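You operate a simulated robot arm through the tools that you are given. There is no shell and no other tool.

You are at the controls of a simulated robot arm. One attempt, no reset.

JOB
Take the purple sponge and put it in the red tub. Then put the jar with a black lid on the steel tray with green grips. Then put the clear cup with a black foot on the shelf under the brown bench. The order counts. Set down upright: jar with a black lid, clear cup with a black foot.

Only the result counts: the job must be done as asked and must still hold three seconds after the hand-in. Knocking over, shifting, dropping, spilling or breaking anything else fails it. A push-on lid holds only when it is set on centred and level and pressed home; a screw cap is set on level and turned clockwise until tight.

ROBOT AND FRAMES
A 6-joint arm with a two-finger parallel gripper on a trunk, on a base that moves. Base frame: it is fixed to the floor where the robot stands at the start and does not move with it; the origin is under the middle of the robot, x ahead of it, y to its left, z up. Readings come in m, degrees, newtons and seconds.
With the tool pointing down near the work surface it reaches from about 0.46 to 0.88 m from the robot's upright axis, wherever it stands. Its first joint turns from -149.0 to 149.0 degrees. Places, roughly: clear cup with a black foot (6x6x7 cm) [-0.3, -2.7, 0.9]; jar with a black lid (8x8x10 cm) [6, 0.8, 0.9]; purple sponge [-1.5, -3, 0.25]; red tub (28x16x9 cm) [-2.9, -4.4, 0.3]; shelf under the brown bench [-0.3, -2.6, 0.3]; steel tray with green grips [6.25, 1, 1]. Payload 3.43 kg.
The tool frame sits at the grasp point between the pads (the TCP): z along the fingers, y along the line on which they close. The tips reach 0.034 m beyond it. Largest opening 0.128 m; finger width 0.024, thickness 0.012; the body of the gripper, 0.048 by 0.13 m, starts 0.096 m behind the TCP.
Orientation is that of the tool frame in the base frame, as a unit quaternion [w, x, y, z]. With the fingers straight down and closing along the base's y, the tool's x points along the base's -x, its y along +y and its z along -z.

CONTROLS
- The arm moves only by the tool jog_arm. Its argument "targets" is one flat list of numbers, 6 for each row, row after row: the shift along the base's x, y, z in units of 500 mm (1.0 is 500 mm), then the turn, a rotation vector about the base's x, y, z in units of 90 degrees (1.0 is 90 degrees). In form: [dx, dy, dz, rx, ry, rz, dx, dy, dz, rx, ry, rz, ...]. A call has 1 to 20 rows; each row is the pose to reach, as a shift and turn from the pose commanded when the call began. "gripper" is the finger opening in m, from 0 to 0.128, set as the call begins (left out, the last holds). A call with a number of a shift or a turn outside -1 to 1 is refused whole. A row lasts 0.2 s, in which the tool goes at most 0.05 m and 8.6 degrees; a call with a longer step from one row to the next is refused whole, and so is a gripper value outside its range. A pose out of reach is approached as far as the arm can. The call stops where the force on the tool passes 40 N (or 10 N more than at its start, if that is more) or the arm is blocked; 0.2 s more then pass. The fingers move at their own pace (about 0.108 m/s each) and stop on an object; they squeeze with about 43 N. The grip force told is the motor's: it shows also when the fingers shut on nothing. Time passes only in rows, and 0.2 s behind the last, so rows that repeat a pose let the fingers close. The reply holds the time, the measured pose of the TCP, the force on the tool along the base axes, the opening and the grip force, in the units named above and with some noise, with the torque about the TCP (base axes, N m) and any sound that the robot's microphone picked up.
- Cameras (640 x 400 px; columns grow to the right, rows downward): "scene" is now at [0.0403, 0.1598, 1.4097]; the picture's right is [-0.02, -1.00, 0.00], its down [-0.68, 0.02, -0.74] and it looks along [0.74, -0.02, -0.68] (base axes); focal length 259 px, centre (320, 200). "wrist" rides on the gripper at [0.076, -0.011, -0.16] in the tool frame; the picture's right is [0.15, 0.99, 0.00], its down [-0.88, 0.13, -0.46] and it looks along [-0.45, 0.07, 0.89] (tool axes); focal length 234 px, centre (320, 200). There is no depth. A picture from a camera that has moved, and an enlarged one, comes with that camera's place and axes in the base frame and with its lens.
- capture(camera): a new picture of that camera. No time passes.
- move_column(by): slides the trunk up (or, below 0, down) by that many m; the arm and the scene camera ride with it, the base frame stays. It gives what a move gives, with no picture.
- steer(legs): drives the robot by 1 to 6 legs, each [ahead, turn to the left] in m and degrees, along the robot's own axes; the way and the turn of a leg run together, so that a leg with both is an arc; at most 1.5 m and 180 degrees a leg. The arm and the cameras ride along, it lands a little off, and it stops where it bumps. It gives what a move gives.
- head_to(pan, tilt): turns the head with the scene camera to pan (to the left, within 155 degrees either way) and tilt (down, from -29 to 69), counted from straight ahead of the robot. It gives what a move gives.
- inspect(camera, box): a new picture of the part [left, top, right, bottom] of that camera's present view, enlarged. No time passes.
- sign_off(): hands the job in; it is judged then, once.

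Places have to be worked out from the pictures, the camera data and where the tool is seen. Open the gripper and draw the arm clear of the work before you hand the job in, unless the task says otherwise.

The tools are called after ">>>" by a JSON object that holds its "name" and its "arguments". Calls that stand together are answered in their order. jog_arm: Moves the arm, as the interface text tells. Its arguments: {"type":"object","properties":{"targets":{"type":"array"},"gripper":{"type":"number"}},"required":["targets"]} The other tools are called the same way: move_column (by) moves the trunk up or down; steer (legs) drives the base; head_to (pan, tilt) turns the head that bears the scene camera; capture (camera) takes a picture; inspect (camera, box) takes an enlarged picture of a part of a camera's view; sign_off () hands the job in.

At the start:

```text
time: 0.0
ee_pos: [0.6489, -0.2338, 0.5197]
tool_rot: [-0.001, 0.006, 1.0, -0.001]
wrist_force: [0.0, 0.1, -0.9]
moment: [0.0, -0.01, 0.02]
width: 0.1278
grip_force: 0.0
trunk travel left (down, up): [-0.425, 0.285]
robot x, y, heading: [0.0017, -0.009, 0.2]
head pan, tilt (commanded): [-1.3, 42.7]
```

scene: 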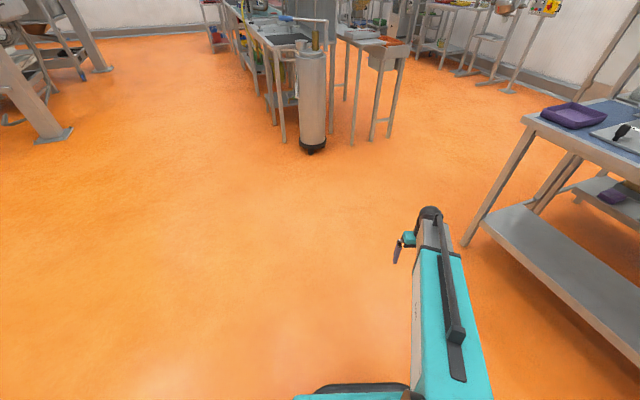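
wrist: 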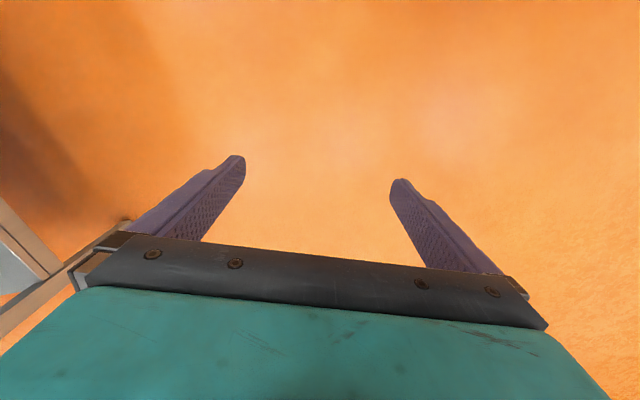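

The start pictures show a workshop with a bench at the right and others ahead. I'll look around with the head first to find the sponge, tub and benches.

>>> {"name": "head_to", "arguments": {"pan": -90, "tilt": 20}}

>>> {"name": "capture", "arguments": {"camera": "scene"}}

>>> {"name": "head_to", "arguments": {"pan": -140, "tilt": 20}}

>>> {"name": "capture", "arguments": {"camera": "scene"}}

>>> {"name": "head_to", "arguments": {"pan": -40, "tilt": 20}}

>>> {"name": "capture", "arguments": {"camera": "scene"}}

>>> {"name": "head_to", "arguments": {"pan": 10, "tilt": 15}}

>>> {"name": "capture", "arguments": {"camera": "scene"}}

>>> {"name": "head_to", "arguments": {"pan": 70, "tilt": 20}}

>>> {"name": "capture", "arguments": {"camera": "scene"}}

>>> {"name": "head_to", "arguments": {"pan": 140, "tilt": 20}}

>>> {"name": "capture", "arguments": {"camera": "scene"}}

```text
time: 1.6
ee_pos: [0.6502, -0.2341, 0.5201]
tool_rot: [0.0, 0.005, 1.0, 0.0]
wrist_force: [0.9, -0.3, 0.0]
moment: [0.0, -0.01, 0.02]
width: 0.1282
grip_force: 0.1
trunk travel left (down, up): [-0.425, 0.285]
robot x, y, heading: [0.0026, -0.0094, 0.1]
head pan, tilt (commanded): [-90.0, 20.0]
```

```text
taken
camera scene: at [-0.0428, 0.0686, 1.445], right [-1.0, 0.0, 0.0], down [0.0, 0.34, -0.94], along [0.0, -0.94, -0.34], focal length 259 px, centre (320, 200)
```

scene: 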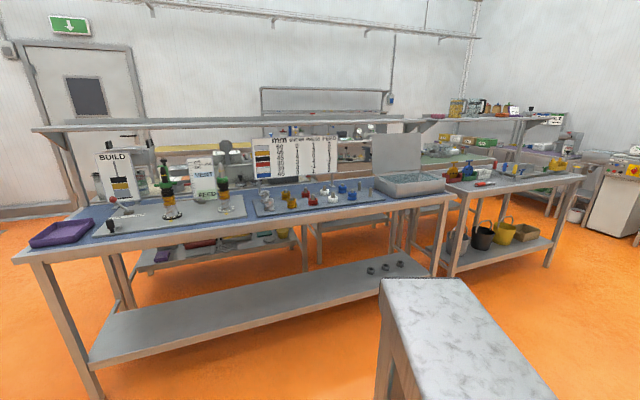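

```text
time: 2.8
ee_pos: [0.6486, -0.2353, 0.5201]
tool_rot: [0.0, 0.005, 1.0, 0.0]
wrist_force: [-0.3, -0.4, 0.7]
moment: [0.02, -0.01, -0.02]
width: 0.128
grip_force: 0.0
trunk travel left (down, up): [-0.425, 0.285]
robot x, y, heading: [0.0008, -0.0096, 0.0]
head pan, tilt (commanded): [-140.0, 20.0]
```

```text
taken
camera scene: at [-0.1141, 0.1019, 1.445], right [-0.64, 0.77, 0.0], down [0.26, 0.22, -0.94], along [-0.72, -0.6, -0.34], focal length 259 px, centre (320, 200)
```

scene: 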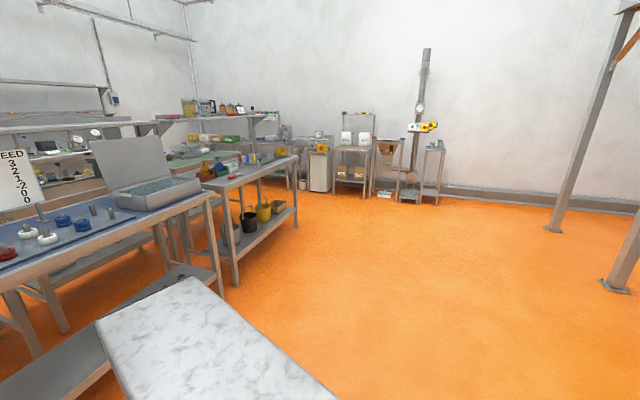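

```text
time: 4.6
ee_pos: [0.6495, -0.2331, 0.5204]
tool_rot: [0.0, 0.005, 1.0, 0.0]
wrist_force: [0.3, -0.3, 0.0]
moment: [0.05, -0.07, 0.02]
width: 0.1279
grip_force: 0.0
trunk travel left (down, up): [-0.425, 0.285]
robot x, y, heading: [0.0037, -0.0089, 0.1]
head pan, tilt (commanded): [-40.0, 20.0]
```

```text
taken
camera scene: at [0.0285, 0.1019, 1.445], right [-0.64, -0.77, 0.0], down [-0.26, 0.22, -0.94], along [0.72, -0.6, -0.34], focal length 259 px, centre (320, 200)
```

scene: 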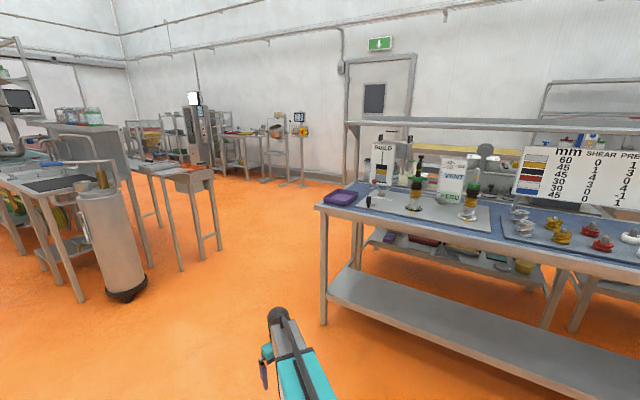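

```text
time: 5.8
ee_pos: [0.6499, -0.2328, 0.5205]
tool_rot: [0.0, 0.005, 1.0, 0.0]
wrist_force: [0.0, 0.3, -0.1]
moment: [-0.01, 0.05, -0.01]
width: 0.1278
grip_force: 0.0
trunk travel left (down, up): [-0.425, 0.285]
robot x, y, heading: [0.0013, -0.0071, -0.3]
head pan, tilt (commanded): [10.0, 15.0]
```

```text
taken
camera scene: at [0.0492, 0.1779, 1.4532], right [0.17, -0.98, 0.0], down [-0.25, -0.04, -0.97], along [0.95, 0.17, -0.26], focal length 259 px, centre (320, 200)
```

scene: 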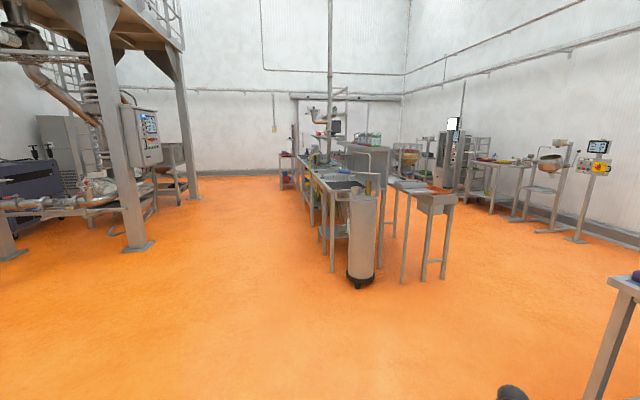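

```text
time: 7.0
ee_pos: [0.6497, -0.2348, 0.5202]
tool_rot: [0.0, 0.005, 1.0, 0.0]
wrist_force: [-0.2, -0.4, 0.5]
moment: [0.0, 0.01, -0.02]
width: 0.1281
grip_force: 0.1
trunk travel left (down, up): [-0.425, 0.285]
robot x, y, heading: [0.0041, -0.0053, -0.1]
head pan, tilt (commanded): [70.0, 20.0]
```

```text
taken
camera scene: at [-0.0109, 0.2492, 1.445], right [0.94, -0.34, 0.0], down [-0.12, -0.32, -0.94], along [0.32, 0.88, -0.34], focal length 259 px, centre (320, 200)
```

scene: 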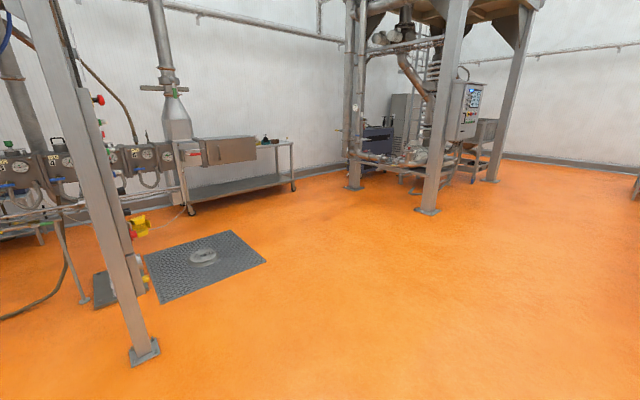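

```text
time: 8.5
ee_pos: [0.6485, -0.2348, 0.5196]
tool_rot: [0.001, 0.006, 1.0, 0.0]
wrist_force: [-1.1, 0.3, 0.1]
moment: [-0.02, -0.01, 0.0]
width: 0.1281
grip_force: 0.1
trunk travel left (down, up): [-0.425, 0.285]
robot x, y, heading: [0.0045, -0.01, 0.1]
head pan, tilt (commanded): [140.0, 20.0]
```

```text
taken
camera scene: at [-0.1141, 0.2217, 1.445], right [0.64, 0.77, 0.0], down [0.26, -0.22, -0.94], along [-0.72, 0.6, -0.34], focal length 259 px, centre (320, 200)
```

scene: 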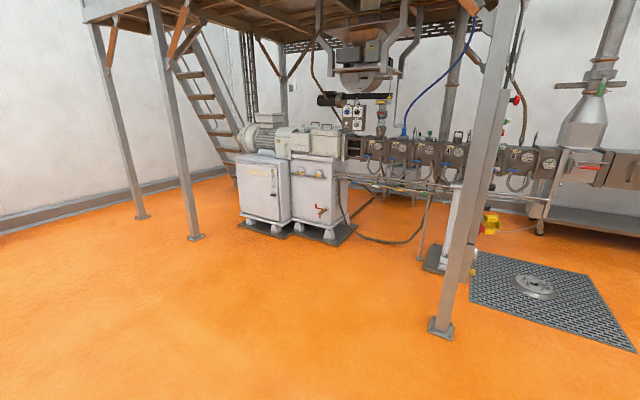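

The blue bench lies to my right (front edge roughly from (1.05,-0.8) to (-0.9,-1.5)), with other benches behind it. I'll raise the trunk for a better overview and zoom in on the area where the sponge, tub and brown bench should be.

>>> {"name": "move_column", "arguments": {"by": 0.28}}

>>> {"name": "head_to", "arguments": {"pan": -95, "tilt": 25}}

>>> {"name": "capture", "arguments": {"camera": "scene"}}

>>> {"name": "inspect", "arguments": {"camera": "scene", "box": [160, 60, 400, 210]}}

>>> {"name": "inspect", "arguments": {"camera": "scene", "box": [360, 40, 600, 190]}}

>>> {"name": "head_to", "arguments": {"pan": -125, "tilt": 20}}

>>> {"name": "capture", "arguments": {"camera": "scene"}}

>>> {"name": "inspect", "arguments": {"camera": "scene", "box": [200, 70, 440, 220]}}

```text
time: 11.3
ee_pos: [0.6492, -0.2342, 0.7985]
tool_rot: [0.001, 0.005, 1.0, 0.0]
wrist_force: [0.6, -0.7, -0.8]
moment: [0.01, -0.01, 0.0]
width: 0.1278
grip_force: 0.0
trunk travel left (down, up): [-0.705, 0.005]
robot x, y, heading: [0.0041, -0.0104, 0.2]
head pan, tilt (commanded): [140.0, 20.0]
```

```text
time: 14.6
ee_pos: [0.6507, -0.2342, 0.8004]
tool_rot: [-0.001, 0.005, 1.0, 0.0]
wrist_force: [0.3, -0.3, -1.0]
moment: [0.0, 0.01, 0.02]
width: 0.1278
grip_force: 0.0
trunk travel left (down, up): [-0.705, 0.005]
robot x, y, heading: [0.003, -0.0074, 0.4]
head pan, tilt (commanded): [-95.0, 25.0]
```

```text
taken
camera scene: at [-0.0508, 0.07, 1.7169], right [-1.0, 0.09, 0.0], down [0.04, 0.42, -0.91], along [-0.08, -0.9, -0.42], focal length 259 px, centre (320, 200)
```

scene: 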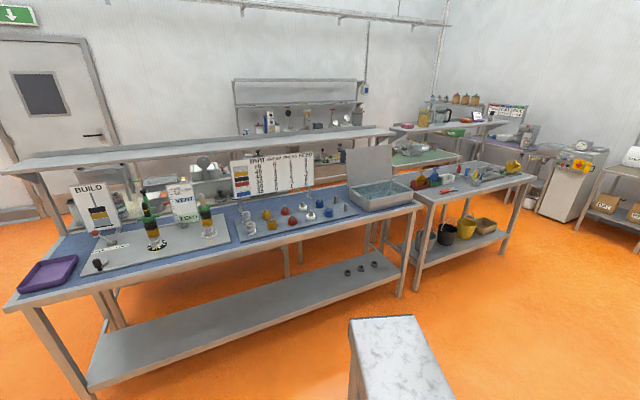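

```text
2.67 times, centred on (280, 135) of scene
camera zoom: at [-0.0508, 0.07, 1.7169], right [-1.0, 0.09, 0.0], down [0.04, 0.42, -0.91], along [-0.08, -0.9, -0.42], focal length 690 px, centre (427, 373)
```

zoom: 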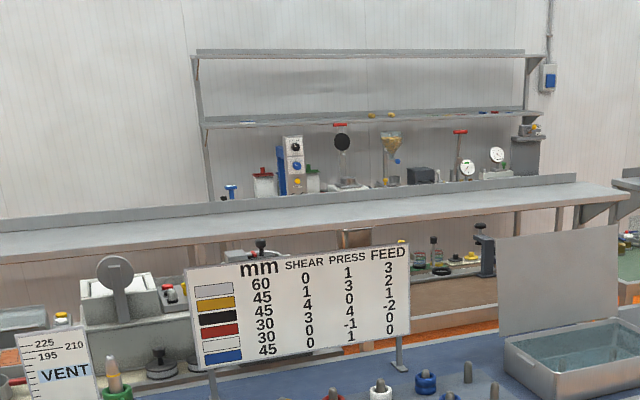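

```text
2.67 times, centred on (480, 115) of scene
camera zoom: at [-0.0508, 0.07, 1.7169], right [-1.0, 0.09, 0.0], down [0.04, 0.42, -0.91], along [-0.08, -0.9, -0.42], focal length 690 px, centre (-107, 427)
```

zoom: 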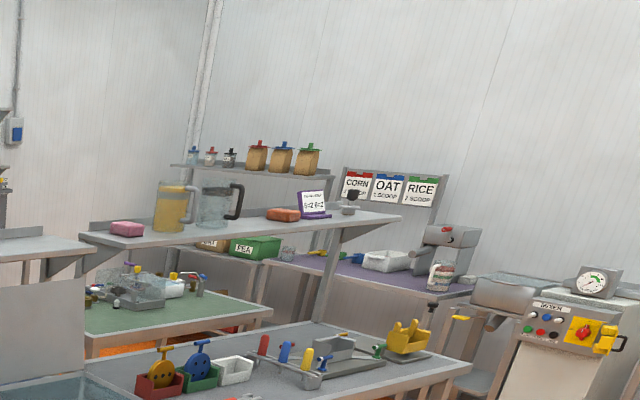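

```text
time: 15.6
ee_pos: [0.6507, -0.2341, 0.7998]
tool_rot: [0.0, 0.005, 1.0, 0.0]
wrist_force: [0.0, 0.4, 0.3]
moment: [0.02, 0.02, 0.03]
width: 0.1276
grip_force: 0.1
trunk travel left (down, up): [-0.705, 0.005]
robot x, y, heading: [0.0076, -0.0076, 0.1]
head pan, tilt (commanded): [-125.0, 20.0]
```

```text
taken
camera scene: at [-0.0962, 0.0855, 1.725], right [-0.82, 0.57, 0.0], down [0.2, 0.28, -0.94], along [-0.54, -0.77, -0.34], focal length 259 px, centre (320, 200)
```

scene: 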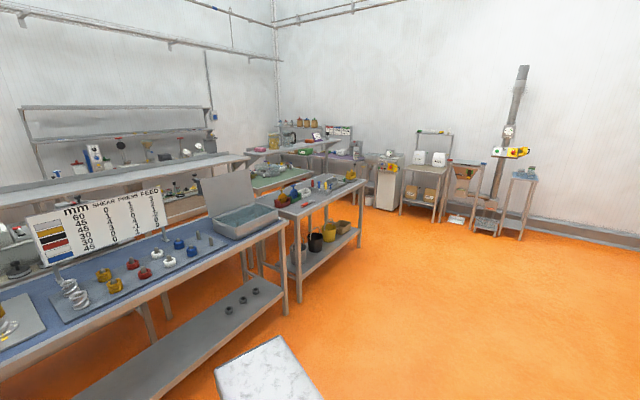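

```text
2.67 times, centred on (320, 145) of scene
camera zoom: at [-0.0962, 0.0855, 1.725], right [-0.82, 0.57, 0.0], down [0.2, 0.28, -0.94], along [-0.54, -0.77, -0.34], focal length 690 px, centre (320, 347)
```

zoom: 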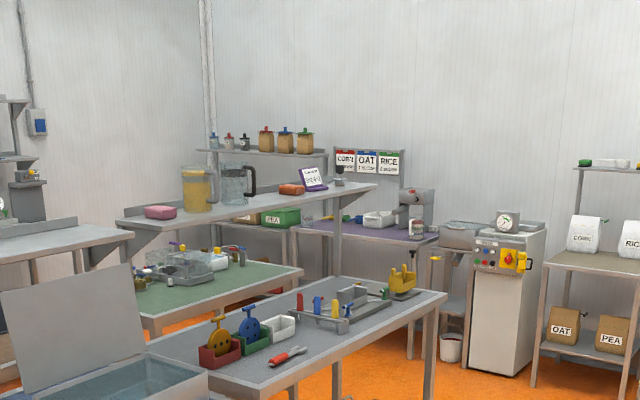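

The room is rotated about 20° from my frame, and the brown and green benches form a second row behind the blue and grey ones, probably facing the far wall. I'll drive along the front of the benches toward their right end and look again there.

>>> {"name": "steer", "arguments": {"legs": [[0, -160], [1.5, 0], [1.5, 0]]}}

>>> {"name": "head_to", "arguments": {"pan": 60, "tilt": 25}}

>>> {"name": "capture", "arguments": {"camera": "scene"}}

>>> {"name": "head_to", "arguments": {"pan": 110, "tilt": 25}}

>>> {"name": "capture", "arguments": {"camera": "scene"}}

>>> {"name": "head_to", "arguments": {"pan": 20, "tilt": 25}}

>>> {"name": "capture", "arguments": {"camera": "scene"}}

```text
time: 41.5
ee_pos: [-3.5645, -0.9283, 0.7996]
tool_rot: [0.0, 0.988, 0.155, 0.0]
wrist_force: [-0.3, -0.3, 0.2]
moment: [0.02, 0.05, 0.01]
width: 0.128
grip_force: 0.1
trunk travel left (down, up): [-0.705, 0.005]
robot x, y, heading: [-2.8782, -0.9377, -161.7]
head pan, tilt (commanded): [-125.0, 20.0]
```

```text
time: 44.3
ee_pos: [-3.5649, -0.9276, 0.7996]
tool_rot: [0.001, 0.988, 0.156, 0.0]
wrist_force: [-0.3, 0.3, 0.2]
moment: [-0.02, -0.01, -0.01]
width: 0.1281
grip_force: 0.1
trunk travel left (down, up): [-0.705, 0.005]
robot x, y, heading: [-2.8794, -0.9358, -161.5]
head pan, tilt (commanded): [60.0, 25.0]
```

```text
taken
camera scene: at [-2.8011, -1.1732, 1.7169], right [-0.98, 0.2, 0.0], down [0.08, 0.41, -0.91], along [-0.18, -0.89, -0.42], focal length 259 px, centre (320, 200)
```

scene: 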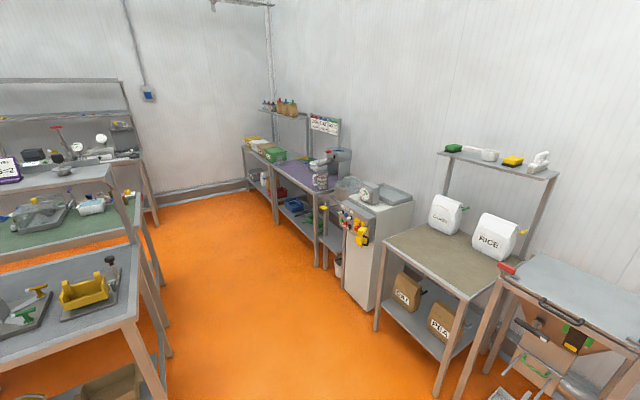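

```text
time: 45.4
ee_pos: [-3.5636, -0.9276, 0.8002]
tool_rot: [0.0, 0.988, 0.156, 0.001]
wrist_force: [-0.2, -0.2, 0.5]
moment: [-0.01, -0.03, 0.01]
width: 0.128
grip_force: 0.1
trunk travel left (down, up): [-0.705, 0.005]
robot x, y, heading: [-2.8797, -0.9382, -161.7]
head pan, tilt (commanded): [110.0, 25.0]
```

```text
taken
camera scene: at [-2.7254, -1.1551, 1.7169], right [-0.78, -0.62, 0.0], down [-0.26, 0.33, -0.91], along [0.56, -0.71, -0.42], focal length 259 px, centre (320, 200)
```

scene: 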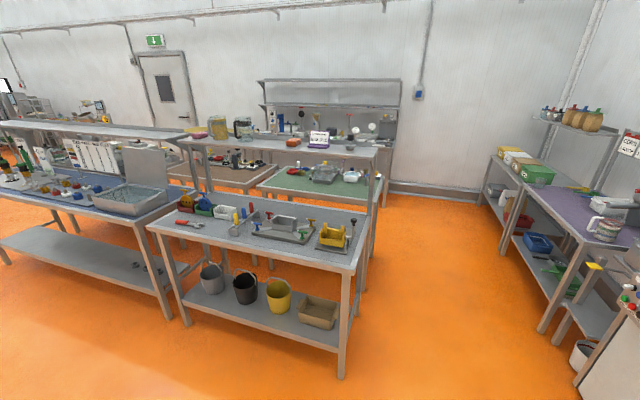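

```text
time: 47.1
ee_pos: [-3.5634, -0.928, 0.8006]
tool_rot: [0.0, 0.988, 0.156, 0.0]
wrist_force: [0.3, 0.5, -2.1]
moment: [-0.02, 0.01, 0.01]
width: 0.1279
grip_force: 0.0
trunk travel left (down, up): [-0.705, 0.005]
robot x, y, heading: [-2.8756, -0.935, -161.5]
head pan, tilt (commanded): [20.0, 25.0]
```

```text
taken
camera scene: at [-2.8548, -1.1404, 1.7169], right [-0.62, 0.78, 0.0], down [0.33, 0.26, -0.91], along [-0.71, -0.57, -0.42], focal length 259 px, centre (320, 200)
```

scene: 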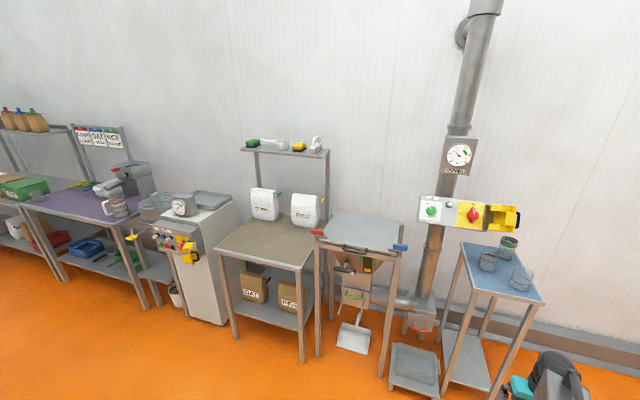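

The side aisle between the island's right end and the side-wall tables is about 1.35 m wide, and the red tub is visible on the shelf under the wall tables. I'll turn left and drive partway down the aisle, then look again.

>>> {"name": "steer", "arguments": {"legs": [[0, 79], [1.5, 0], [0, 12.6]]}}

>>> {"name": "head_to", "arguments": {"pan": 0, "tilt": 35}}

>>> {"name": "capture", "arguments": {"camera": "scene"}}

>>> {"name": "head_to", "arguments": {"pan": -45, "tilt": 35}}

>>> {"name": "capture", "arguments": {"camera": "scene"}}

>>> {"name": "head_to", "arguments": {"pan": 50, "tilt": 35}}

>>> {"name": "capture", "arguments": {"camera": "scene"}}

```text
time: 61.2
ee_pos: [-2.6225, -3.0935, 0.8007]
tool_rot: [0.0, 0.566, 0.824, 0.0]
wrist_force: [0.6, -0.8, 0.2]
moment: [0.0, -0.02, 0.02]
width: 0.1281
grip_force: 0.0
trunk travel left (down, up): [-0.705, 0.005]
robot x, y, heading: [-2.6449, -2.4089, -68.6]
head pan, tilt (commanded): [20.0, 25.0]
```

```text
time: 62.0
ee_pos: [-2.6215, -3.0947, 0.7995]
tool_rot: [0.0, 0.566, 0.824, 0.0]
wrist_force: [0.5, 0.3, 0.3]
moment: [0.02, -0.03, 0.03]
width: 0.1278
grip_force: 0.0
trunk travel left (down, up): [-0.705, 0.005]
robot x, y, heading: [-2.6446, -2.4044, -68.8]
head pan, tilt (commanded): [0.0, 35.0]
```

```text
taken
camera scene: at [-2.4726, -2.3861, 1.7012], right [-0.93, -0.36, 0.0], down [-0.21, 0.53, -0.82], along [0.3, -0.76, -0.57], focal length 259 px, centre (320, 200)
```

scene: 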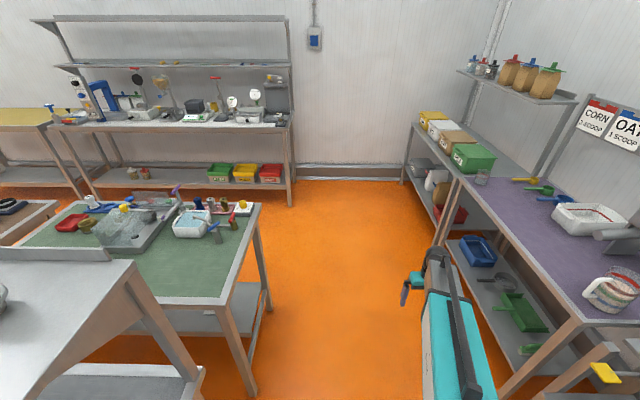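

```text
time: 63.1
ee_pos: [-2.6221, -3.0926, 0.7998]
tool_rot: [0.0, 0.566, 0.824, 0.0]
wrist_force: [-0.1, -0.5, -0.4]
moment: [0.01, -0.01, -0.01]
width: 0.1279
grip_force: 0.0
trunk travel left (down, up): [-0.705, 0.005]
robot x, y, heading: [-2.6494, -2.4109, -68.8]
head pan, tilt (commanded): [-45.0, 35.0]
```

```text
taken
camera scene: at [-2.54, -2.3846, 1.7012], right [-0.92, 0.4, 0.0], down [0.23, 0.52, -0.82], along [-0.33, -0.75, -0.57], focal length 259 px, centre (320, 200)
```

scene: 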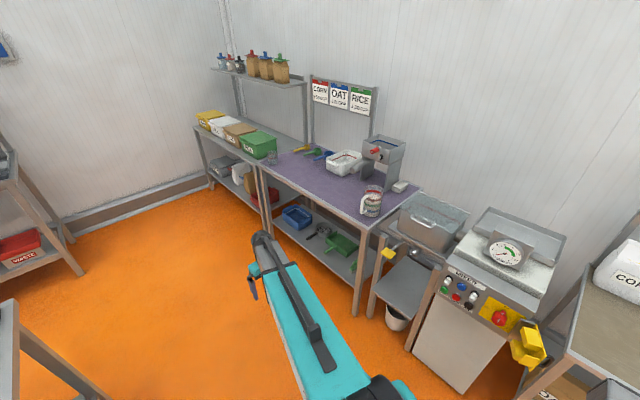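

```text
time: 64.9
ee_pos: [-2.6226, -3.0934, 0.7999]
tool_rot: [0.0, 0.566, 0.824, 0.001]
wrist_force: [-0.3, -0.1, -0.1]
moment: [-0.03, 0.01, -0.03]
width: 0.1281
grip_force: 0.0
trunk travel left (down, up): [-0.705, 0.005]
robot x, y, heading: [-2.6439, -2.4085, -68.9]
head pan, tilt (commanded): [50.0, 35.0]
```

```text
taken
camera scene: at [-2.4211, -2.3325, 1.7012], right [-0.32, -0.95, 0.0], down [-0.54, 0.19, -0.82], along [0.78, -0.27, -0.57], focal length 259 px, centre (320, 200)
```

scene: 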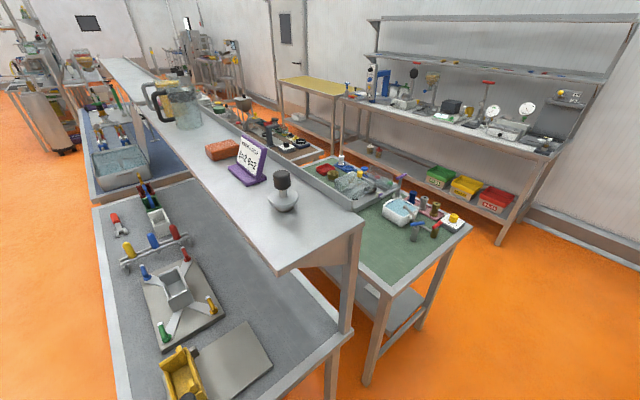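

The red tub under the wall table matches the given place (-2.9,-4.4). I'll drive on into the back aisle, lower the trunk, and look under the green bench for the sponge and at the tub.

>>> {"name": "steer", "arguments": {"legs": [[1.5, -1.2], [0.2, 0]]}}

>>> {"name": "move_column", "arguments": {"by": -0.4}}

>>> {"name": "head_to", "arguments": {"pan": 115, "tilt": 35}}

>>> {"name": "capture", "arguments": {"camera": "scene"}}

>>> {"name": "head_to", "arguments": {"pan": -80, "tilt": 40}}

>>> {"name": "capture", "arguments": {"camera": "scene"}}

>>> {"name": "head_to", "arguments": {"pan": 75, "tilt": 25}}

>>> {"name": "capture", "arguments": {"camera": "scene"}}

```text
time: 74.7
ee_pos: [-2.0288, -4.6861, 0.7991]
tool_rot: [0.0, 0.571, 0.821, 0.0]
wrist_force: [0.5, 0.7, -0.2]
moment: [0.0, -0.02, 0.01]
width: 0.128
grip_force: 0.1
trunk travel left (down, up): [-0.705, 0.005]
robot x, y, heading: [-2.0446, -4.0013, -69.5]
head pan, tilt (commanded): [50.0, 35.0]
```

```text
time: 78.5
ee_pos: [-2.0294, -4.6851, 0.4013]
tool_rot: [0.0, 0.572, 0.82, 0.0]
wrist_force: [-0.6, -0.5, 0.6]
moment: [0.01, 0.01, 0.01]
width: 0.1281
grip_force: 0.2
trunk travel left (down, up): [-0.305, 0.405]
robot x, y, heading: [-2.0442, -3.9946, -69.7]
head pan, tilt (commanded): [50.0, 35.0]
```

```text
time: 79.8
ee_pos: [-2.0291, -4.6841, 0.3995]
tool_rot: [0.0, 0.571, 0.821, 0.0]
wrist_force: [0.1, 0.4, 0.4]
moment: [0.02, -0.03, -0.01]
width: 0.1279
grip_force: 0.0
trunk travel left (down, up): [-0.305, 0.405]
robot x, y, heading: [-2.0456, -4.0021, -69.3]
head pan, tilt (commanded): [115.0, 35.0]
```

```text
taken
camera scene: at [-1.8385, -3.8341, 1.3012], right [0.71, -0.7, 0.0], down [-0.4, -0.41, -0.82], along [0.58, 0.58, -0.57], focal length 259 px, centre (320, 200)
```

scene: 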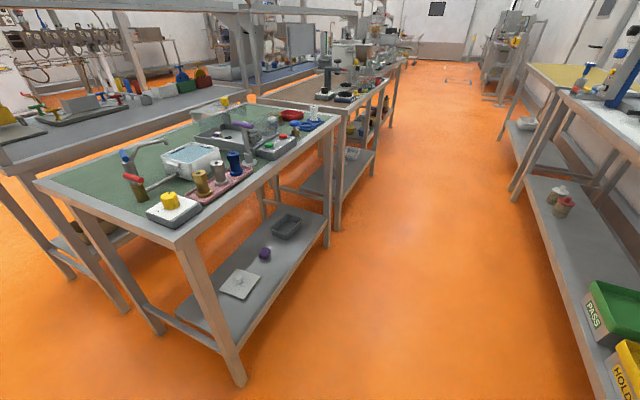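

```text
time: 82.7
ee_pos: [-2.0304, -4.6849, 0.4007]
tool_rot: [0.0, 0.571, 0.821, 0.0]
wrist_force: [-0.1, 0.3, -0.3]
moment: [-0.02, 0.02, 0.01]
width: 0.128
grip_force: 0.1
trunk travel left (down, up): [-0.305, 0.405]
robot x, y, heading: [-2.0457, -3.9986, -69.6]
head pan, tilt (commanded): [-80.0, 40.0]
```

```text
taken
camera scene: at [-1.9738, -3.9397, 1.2936], right [-0.51, 0.86, 0.0], down [0.55, 0.33, -0.77], along [-0.66, -0.39, -0.64], focal length 259 px, centre (320, 200)
```

scene: 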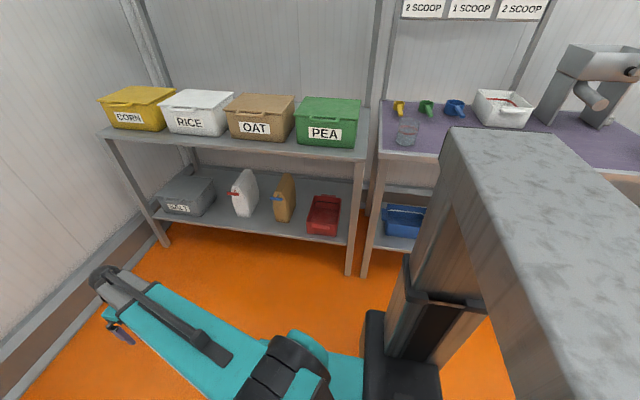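

```text
time: 85.1
ee_pos: [-2.0272, -4.6849, 0.4]
tool_rot: [0.0, 0.571, 0.821, 0.0]
wrist_force: [-0.7, 0.7, 0.1]
moment: [0.0, -0.03, -0.02]
width: 0.1282
grip_force: 0.0
trunk travel left (down, up): [-0.305, 0.405]
robot x, y, heading: [-2.0447, -3.9988, -69.5]
head pan, tilt (commanded): [75.0, 25.0]
```

```text
taken
camera scene: at [-1.8087, -3.8882, 1.3169], right [0.09, -1.0, 0.0], down [-0.42, -0.04, -0.91], along [0.9, 0.08, -0.42], focal length 259 px, centre (320, 200)
```

scene: 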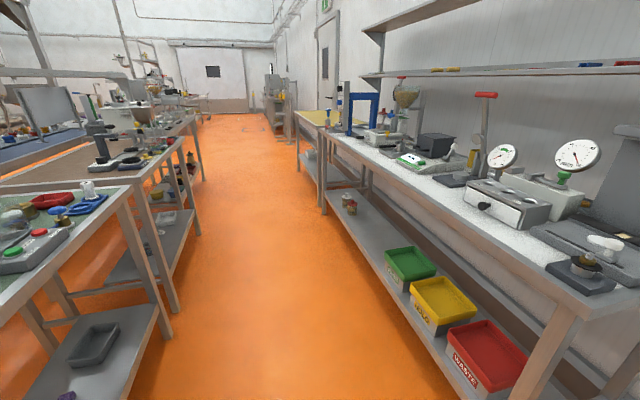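

I can see a small purple item on the green bench's lower shelf and the red tub on the shelf under the labelled boxes. I'll zoom in on both.

>>> {"name": "head_to", "arguments": {"pan": 115, "tilt": 40}}

>>> {"name": "inspect", "arguments": {"camera": "scene", "box": [160, 140, 400, 290]}}

>>> {"name": "head_to", "arguments": {"pan": -80, "tilt": 40}}

>>> {"name": "inspect", "arguments": {"camera": "scene", "box": [240, 130, 480, 280]}}

```text
time: 86.2
ee_pos: [-2.0299, -4.6843, 0.3995]
tool_rot: [0.001, 0.572, 0.82, 0.0]
wrist_force: [0.9, -1.1, -0.1]
moment: [-0.02, 0.0, -0.01]
width: 0.128
grip_force: 0.1
trunk travel left (down, up): [-0.305, 0.405]
robot x, y, heading: [-2.0406, -3.9972, -69.7]
head pan, tilt (commanded): [115.0, 40.0]
```

```text
2.67 times, centred on (280, 215) of scene
camera zoom: at [-1.8406, -3.8363, 1.2936], right [0.71, -0.7, 0.0], down [-0.45, -0.46, -0.77], along [0.54, 0.54, -0.64], focal length 690 px, centre (427, 160)
```

zoom: 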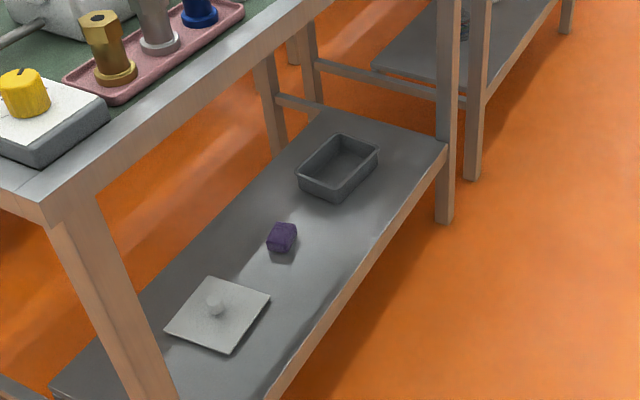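

```text
time: 89.0
ee_pos: [-2.028, -4.685, 0.4001]
tool_rot: [0.0, 0.572, 0.821, 0.001]
wrist_force: [0.5, 0.4, 0.2]
moment: [-0.01, 0.03, 0.02]
width: 0.128
grip_force: 0.0
trunk travel left (down, up): [-0.305, 0.405]
robot x, y, heading: [-2.0434, -3.9974, -69.3]
head pan, tilt (commanded): [-80.0, 40.0]
```

```text
2.67 times, centred on (360, 205) of scene
camera zoom: at [-1.9738, -3.9397, 1.2936], right [-0.51, 0.86, 0.0], down [0.55, 0.33, -0.77], along [-0.66, -0.39, -0.64], focal length 690 px, centre (213, 187)
```

zoom: 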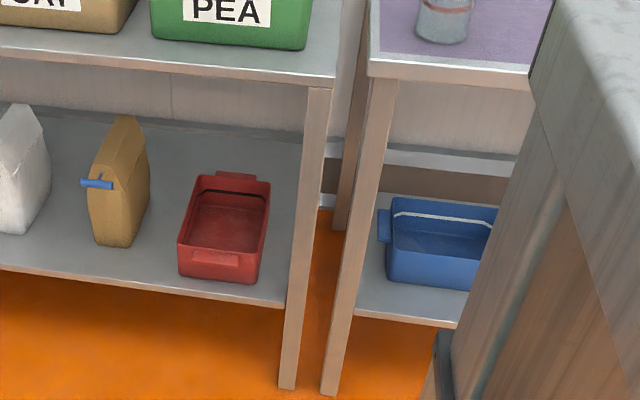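

The red tub stands at the front of its shelf with its handles front and back, and the sponge is a small block on the green bench's shelf. I'll look down at my own body and arm to learn what space I need to turn.

>>> {"name": "head_to", "arguments": {"pan": -50, "tilt": 69}}

>>> {"name": "capture", "arguments": {"camera": "scene"}}

>>> {"name": "head_to", "arguments": {"pan": -120, "tilt": 69}}

>>> {"name": "capture", "arguments": {"camera": "scene"}}

>>> {"name": "head_to", "arguments": {"pan": 30, "tilt": 69}}

>>> {"name": "capture", "arguments": {"camera": "scene"}}

>>> {"name": "head_to", "arguments": {"pan": 130, "tilt": 60}}

>>> {"name": "capture", "arguments": {"camera": "scene"}}

```text
time: 90.0
ee_pos: [-2.0291, -4.6838, 0.3999]
tool_rot: [0.0, 0.572, 0.821, 0.0]
wrist_force: [-0.8, -0.1, 0.5]
moment: [-0.01, -0.02, -0.02]
width: 0.1279
grip_force: 0.0
trunk travel left (down, up): [-0.305, 0.405]
robot x, y, heading: [-2.0467, -3.9971, -69.3]
head pan, tilt (commanded): [-50.0, 68.8]
```

```text
taken
camera scene: at [-1.9282, -3.9454, 1.2575], right [-0.87, 0.5, 0.0], down [0.46, 0.81, -0.36], along [-0.18, -0.32, -0.93], focal length 259 px, centre (320, 200)
```

scene: 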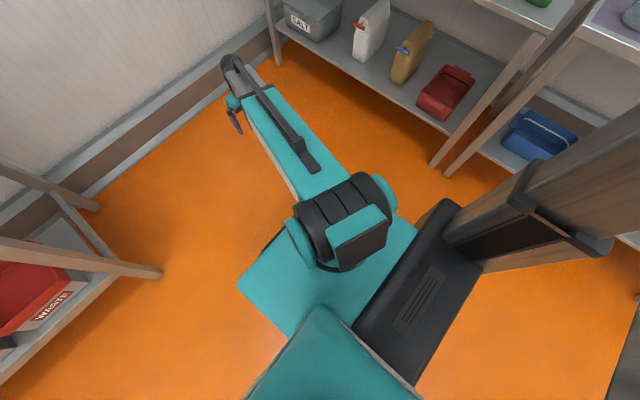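

```text
time: 91.4
ee_pos: [-2.0293, -4.6866, 0.401]
tool_rot: [0.001, 0.571, 0.821, 0.0]
wrist_force: [0.5, 0.1, 0.0]
moment: [-0.02, 0.0, 0.0]
width: 0.1276
grip_force: 0.2
trunk travel left (down, up): [-0.305, 0.405]
robot x, y, heading: [-2.0424, -3.9958, -69.6]
head pan, tilt (commanded): [-120.0, 68.8]
```

```text
taken
camera scene: at [-1.9556, -3.8874, 1.2575], right [0.17, 0.99, 0.0], down [0.92, -0.16, -0.36], along [-0.36, 0.06, -0.93], focal length 259 px, centre (320, 200)
```

scene: 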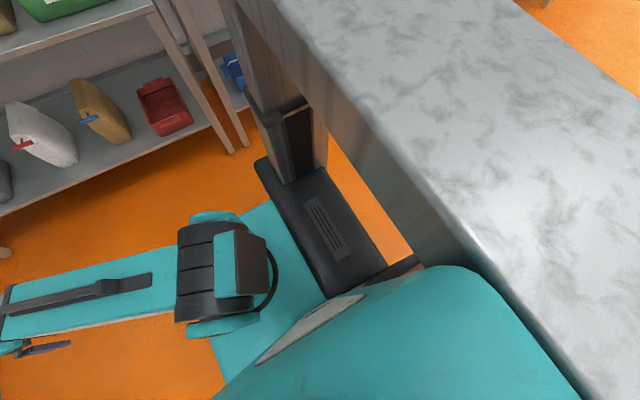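

```text
time: 93.8
ee_pos: [-2.0296, -4.6848, 0.4]
tool_rot: [0.0, 0.572, 0.82, 0.0]
wrist_force: [0.0, -0.1, -0.1]
moment: [0.04, 0.01, -0.02]
width: 0.1282
grip_force: 0.1
trunk travel left (down, up): [-0.305, 0.405]
robot x, y, heading: [-2.0426, -3.997, -69.5]
head pan, tilt (commanded): [30.0, 68.8]
```

```text
taken
camera scene: at [-1.8574, -3.9324, 1.2575], right [-0.64, -0.77, 0.0], down [-0.72, 0.59, -0.36], along [0.28, -0.23, -0.93], focal length 259 px, centre (320, 200)
```

scene: 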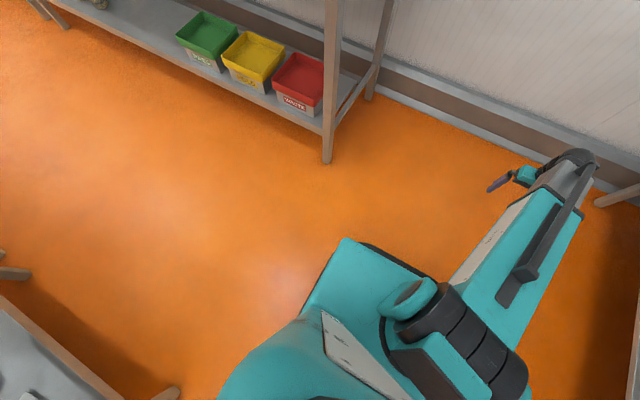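

```text
time: 95.5
ee_pos: [-2.029, -4.6859, 0.3997]
tool_rot: [0.0, 0.572, 0.821, 0.0]
wrist_force: [-0.9, 0.1, -0.5]
moment: [0.0, 0.02, -0.01]
width: 0.1281
grip_force: 0.1
trunk travel left (down, up): [-0.305, 0.405]
robot x, y, heading: [-2.0424, -3.996, -69.6]
head pan, tilt (commanded): [130.0, 60.0]
```

```text
taken
camera scene: at [-1.8674, -3.8388, 1.2669], right [0.87, -0.5, 0.0], down [-0.43, -0.75, -0.5], along [0.25, 0.43, -0.87], focal length 259 px, centre (320, 200)
```

scene: 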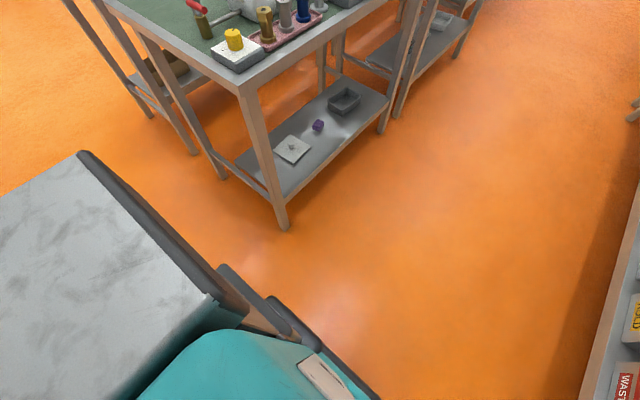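

My body is compact (about 0.35 m around the axis), so the arm is the part that sticks out. I'll pull the tool in closer to the axis and raise it a little before turning in the aisle.

>>> {"name": "jog_arm", "arguments": {"targets": [0.008, 0.074, 0.05, 0, 0, 0, 0.016, 0.148, 0.1, 0, 0, 0, 0.024, 0.222, 0.15, 0, 0, 0, 0.032, 0.296, 0.2, 0, 0, 0, 0.04, 0.37, 0.25, 0, 0, 0, 0.048, 0.444, 0.3, 0, 0, 0]}}

>>> {"name": "steer", "arguments": {"legs": [[0, -90]]}}

>>> {"name": "head_to", "arguments": {"pan": -100, "tilt": 40}}

>>> {"name": "capture", "arguments": {"camera": "scene"}}

>>> {"name": "head_to", "arguments": {"pan": 0, "tilt": 50}}

>>> {"name": "capture", "arguments": {"camera": "scene"}}

```text
time: 96.9
ee_pos: [-2.0045, -4.5654, 0.5364]
tool_rot: [-0.001, 0.572, 0.821, 0.002]
wrist_force: [-0.2, 0.2, -1.1]
moment: [0.04, -0.01, 0.0]
width: 0.128
grip_force: 0.1
out of reach, approached as far as the arm can: row 4, 5, 6
trunk travel left (down, up): [-0.305, 0.405]
robot x, y, heading: [-2.0372, -3.9971, -69.7]
head pan, tilt (commanded): [130.0, 60.0]
```

```text
time: 102.6
ee_pos: [-2.6202, -4.029, 0.5355]
tool_rot: [0.001, 0.986, 0.169, 0.011]
wrist_force: [-0.6, 0.6, 0.0]
moment: [0.05, -0.01, 0.0]
width: 0.1279
grip_force: 0.1
trunk travel left (down, up): [-0.305, 0.405]
robot x, y, heading: [-2.0609, -3.9536, -159.8]
head pan, tilt (commanded): [130.0, 60.0]
```

```text
time: 105.9
ee_pos: [-2.6192, -4.03, 0.5352]
tool_rot: [0.0, 0.986, 0.168, 0.013]
wrist_force: [0.4, 0.0, 0.0]
moment: [0.01, -0.01, -0.01]
width: 0.1278
grip_force: 0.0
trunk travel left (down, up): [-0.305, 0.405]
robot x, y, heading: [-2.0628, -3.9481, -159.9]
head pan, tilt (commanded): [-100.0, 40.0]
```

```text
taken
camera scene: at [-1.9751, -4.0117, 1.2936], right [0.98, 0.18, 0.0], down [0.11, -0.63, -0.77], along [-0.14, 0.75, -0.64], focal length 259 px, centre (320, 200)
```

scene: 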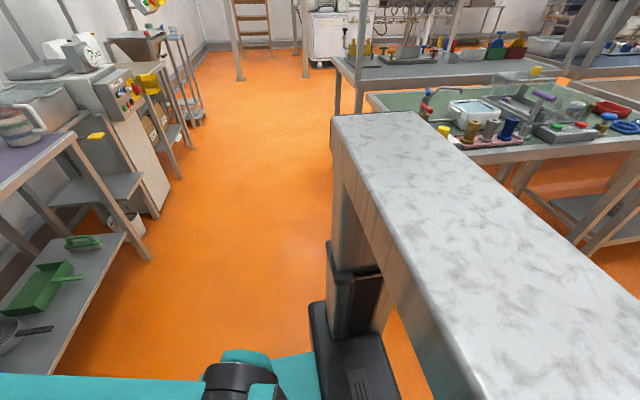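

```text
time: 107.7
ee_pos: [-2.6192, -4.0294, 0.5342]
tool_rot: [0.001, 0.986, 0.169, 0.012]
wrist_force: [0.1, -0.1, -0.1]
moment: [0.03, 0.0, -0.05]
width: 0.128
grip_force: 0.1
trunk travel left (down, up): [-0.305, 0.405]
robot x, y, heading: [-2.0626, -3.9501, -159.9]
head pan, tilt (commanded): [0.0, 50.0]
```

```text
taken
camera scene: at [-2.0325, -4.1219, 1.2794], right [-0.34, 0.94, 0.0], down [0.72, 0.26, -0.64], along [-0.6, -0.22, -0.77], focal length 259 px, centre (320, 200)
```

scene: 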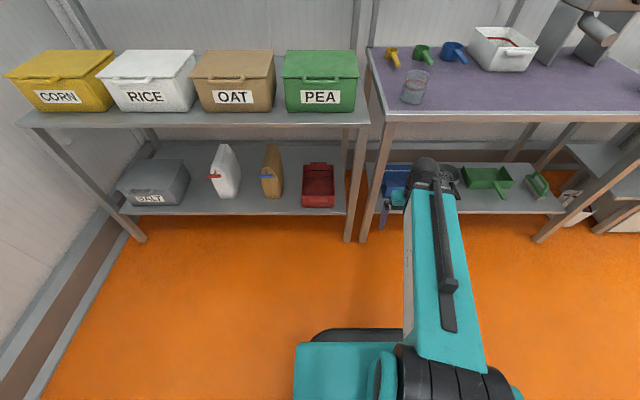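

The tub is straight ahead in this heading, but the column beam blocks the right side, so I'd rather face the sponge. I'll back along the aisle toward the sponge's position, keeping to the wall-bench side, and then turn to face the green bench.

>>> {"name": "steer", "arguments": {"legs": [[0, -12.5], [-1.02, 0], [0, -77.5]]}}

>>> {"name": "head_to", "arguments": {"pan": -10, "tilt": 50}}

>>> {"name": "capture", "arguments": {"camera": "scene"}}

>>> {"name": "capture", "arguments": {"camera": "wrist"}}

```text
time: 119.1
ee_pos: [-1.1557, -3.2495, 0.535]
tool_rot: [0.014, 0.828, -0.56, 0.013]
wrist_force: [-0.1, 0.4, -0.4]
moment: [-0.04, 0.01, 0.01]
width: 0.1281
grip_force: 0.0
trunk travel left (down, up): [-0.305, 0.405]
robot x, y, heading: [-1.0094, -3.7937, 113.3]
head pan, tilt (commanded): [0.0, 50.0]
```

```text
time: 119.8
ee_pos: [-1.1545, -3.2496, 0.5347]
tool_rot: [0.014, 0.829, -0.559, 0.013]
wrist_force: [-0.2, 0.4, 0.1]
moment: [-0.02, 0.0, -0.01]
width: 0.1279
grip_force: 0.1
trunk travel left (down, up): [-0.305, 0.405]
robot x, y, heading: [-1.0079, -3.7933, 113.2]
head pan, tilt (commanded): [-10.0, 50.0]
```

```text
taken
camera scene: at [-1.1658, -3.8256, 1.2794], right [0.97, 0.23, 0.0], down [0.17, -0.75, -0.64], along [-0.15, 0.63, -0.77], focal length 259 px, centre (320, 200)
```

scene: 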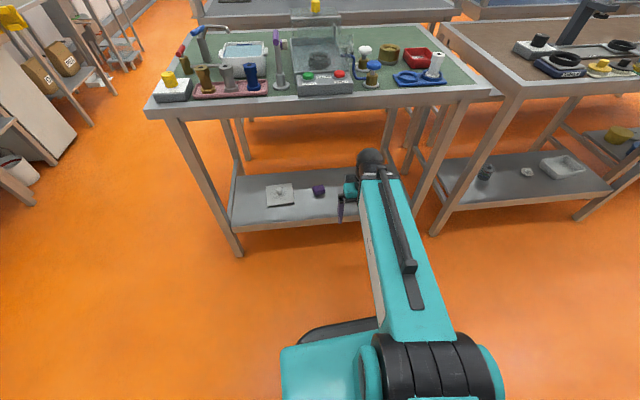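

```text
taken
camera wrist: at [-1.1173, -3.3095, 0.698], right [-0.86, -0.5, 0.01], down [-0.45, 0.78, 0.42], along [-0.22, 0.36, -0.91], focal length 234 px, centre (320, 200)
```

wrist: 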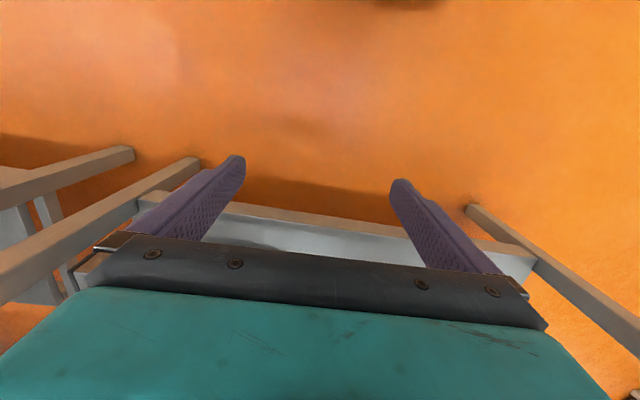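

Triangulating the two views puts the sponge at about (-1.376, -2.968, 0.30), straight ahead of me at 0.90 m. I'll zoom in to check its shape and orientation.

>>> {"name": "inspect", "arguments": {"camera": "scene", "box": [220, 140, 380, 240]}}

>>> {"name": "inspect", "arguments": {"camera": "scene", "box": [420, 10, 640, 220]}}

```text
4.00 times, centred on (300, 190) of scene
camera zoom: at [-1.1658, -3.8256, 1.2794], right [0.97, 0.23, 0.0], down [0.17, -0.75, -0.64], along [-0.15, 0.63, -0.77], focal length 1036 px, centre (400, 240)
```

zoom: 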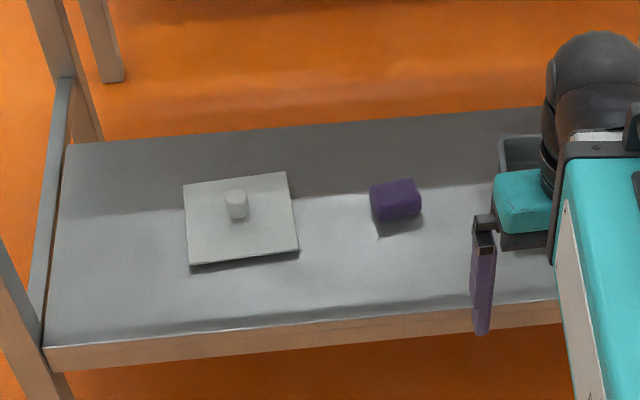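

```text
1.90 times, centred on (530, 115) of scene
camera zoom: at [-1.1658, -3.8256, 1.2794], right [0.97, 0.23, 0.0], down [0.17, -0.75, -0.64], along [-0.15, 0.63, -0.77], focal length 493 px, centre (-80, 362)
```

zoom: 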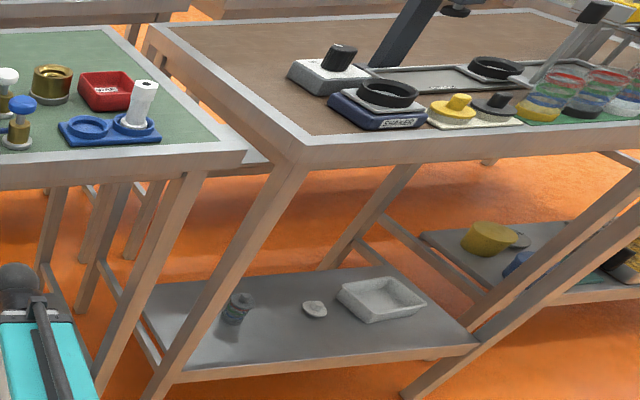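

The sponge is about 6 cm wide, roughly aligned with the bench, with clear space on both sides. I'll tilt the tool 45° forward while moving to a pre-grasp point just outside the shelf edge, then check with the wrist camera.

>>> {"name": "jog_arm", "arguments": {"targets": [-0.041, 0.038, -0.029, 0.057, 0.025, 0, -0.083, 0.077, -0.058, 0.114, 0.051, 0, -0.124, 0.115, -0.086, 0.171, 0.076, 0, -0.165, 0.154, -0.115, 0.228, 0.101, 0, -0.206, 0.192, -0.144, 0.286, 0.127, 0, -0.248, 0.231, -0.172, 0.343, 0.152, 0, -0.289, 0.27, -0.2, 0.4, 0.178, 0, -0.33, 0.308, -0.23, 0.457, 0.203, 0], "gripper": 0.128}}

>>> {"name": "capture", "arguments": {"camera": "wrist"}}

>>> {"name": "capture", "arguments": {"camera": "scene"}}

```text
time: 121.6
ee_pos: [-1.3212, -3.0931, 0.4199]
tool_rot: [-0.191, 0.772, -0.52, -0.312]
wrist_force: [0.3, 0.0, 0.7]
moment: [0.03, -0.01, 0.02]
width: 0.1278
grip_force: 0.1
trunk travel left (down, up): [-0.305, 0.405]
robot x, y, heading: [-1.0105, -3.7909, 113.2]
head pan, tilt (commanded): [-10.0, 50.0]
```

```text
taken
camera wrist: at [-1.2454, -3.2402, 0.4852], right [-0.87, -0.48, -0.07], down [-0.22, 0.27, 0.94], along [-0.43, 0.83, -0.34], focal length 234 px, centre (320, 200)
```

wrist: 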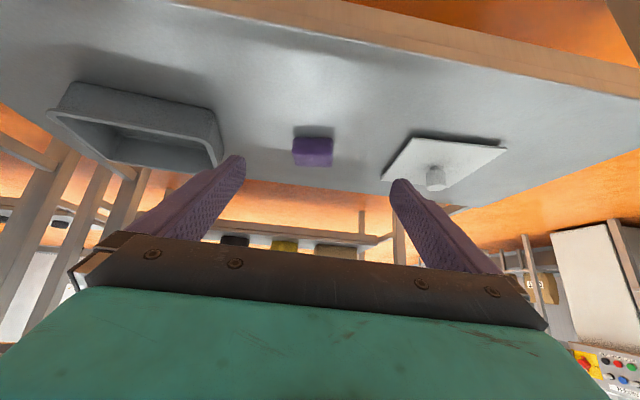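

```text
taken
camera scene: at [-1.1657, -3.8257, 1.2795], right [0.97, 0.23, 0.0], down [0.17, -0.75, -0.64], along [-0.15, 0.63, -0.77], focal length 259 px, centre (320, 200)
```

scene: 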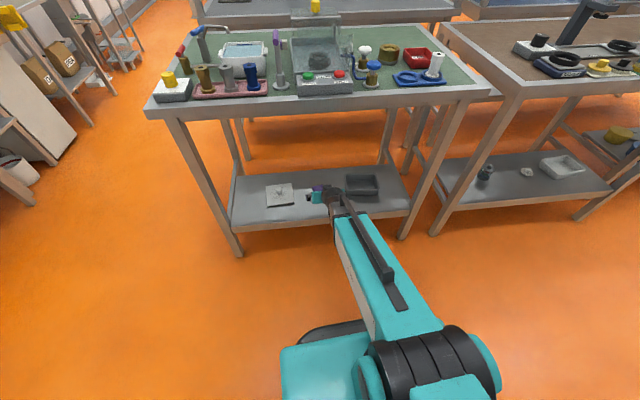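

The wrist camera agrees with the stereo estimate: sponge near (-1.371,-2.966), centre z about 0.30, shelf surface about 0.288. I'll move forward to just above it and check the view before lowering.

>>> {"name": "jog_arm", "arguments": {"targets": [-0.0235, 0.059, -0.015, 0, 0, 0, -0.047, 0.118, -0.03, 0, 0, 0, -0.0705, 0.177, -0.045, 0, 0, 0, -0.094, 0.236, -0.07, 0, 0, 0]}}

>>> {"name": "capture", "arguments": {"camera": "wrist"}}

>>> {"name": "inspect", "arguments": {"camera": "scene", "box": [240, 140, 400, 240]}}

```text
time: 122.6
ee_pos: [-1.3677, -2.9751, 0.384]
tool_rot: [-0.19, 0.773, -0.519, -0.312]
wrist_force: [0.3, -0.5, -0.2]
moment: [-0.01, -0.02, -0.07]
width: 0.1281
grip_force: 0.1
trunk travel left (down, up): [-0.305, 0.405]
robot x, y, heading: [-1.0084, -3.7924, 113.2]
head pan, tilt (commanded): [-10.0, 50.0]
```

```text
taken
camera wrist: at [-1.292, -3.122, 0.4511], right [-0.87, -0.48, -0.07], down [-0.22, 0.27, 0.94], along [-0.43, 0.83, -0.34], focal length 234 px, centre (320, 200)
```

wrist: 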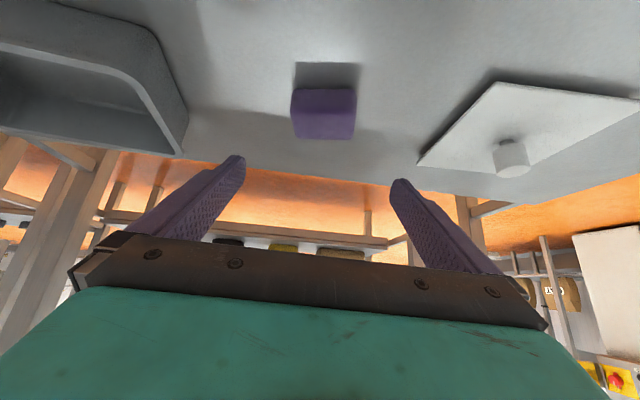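

```text
4.00 times, centred on (320, 190) of scene
camera zoom: at [-1.1658, -3.8257, 1.2794], right [0.97, 0.23, 0.0], down [0.17, -0.75, -0.64], along [-0.15, 0.63, -0.77], focal length 1036 px, centre (320, 240)
```

zoom: 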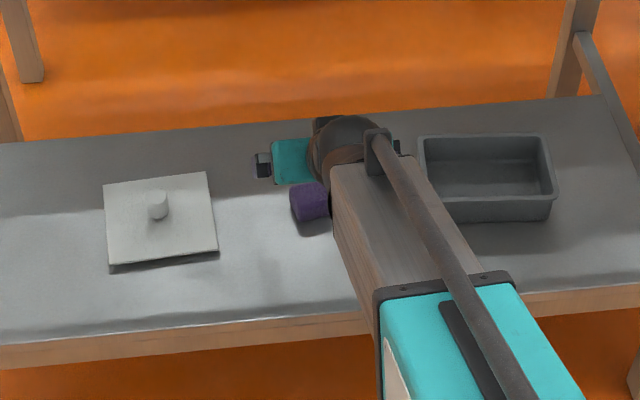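

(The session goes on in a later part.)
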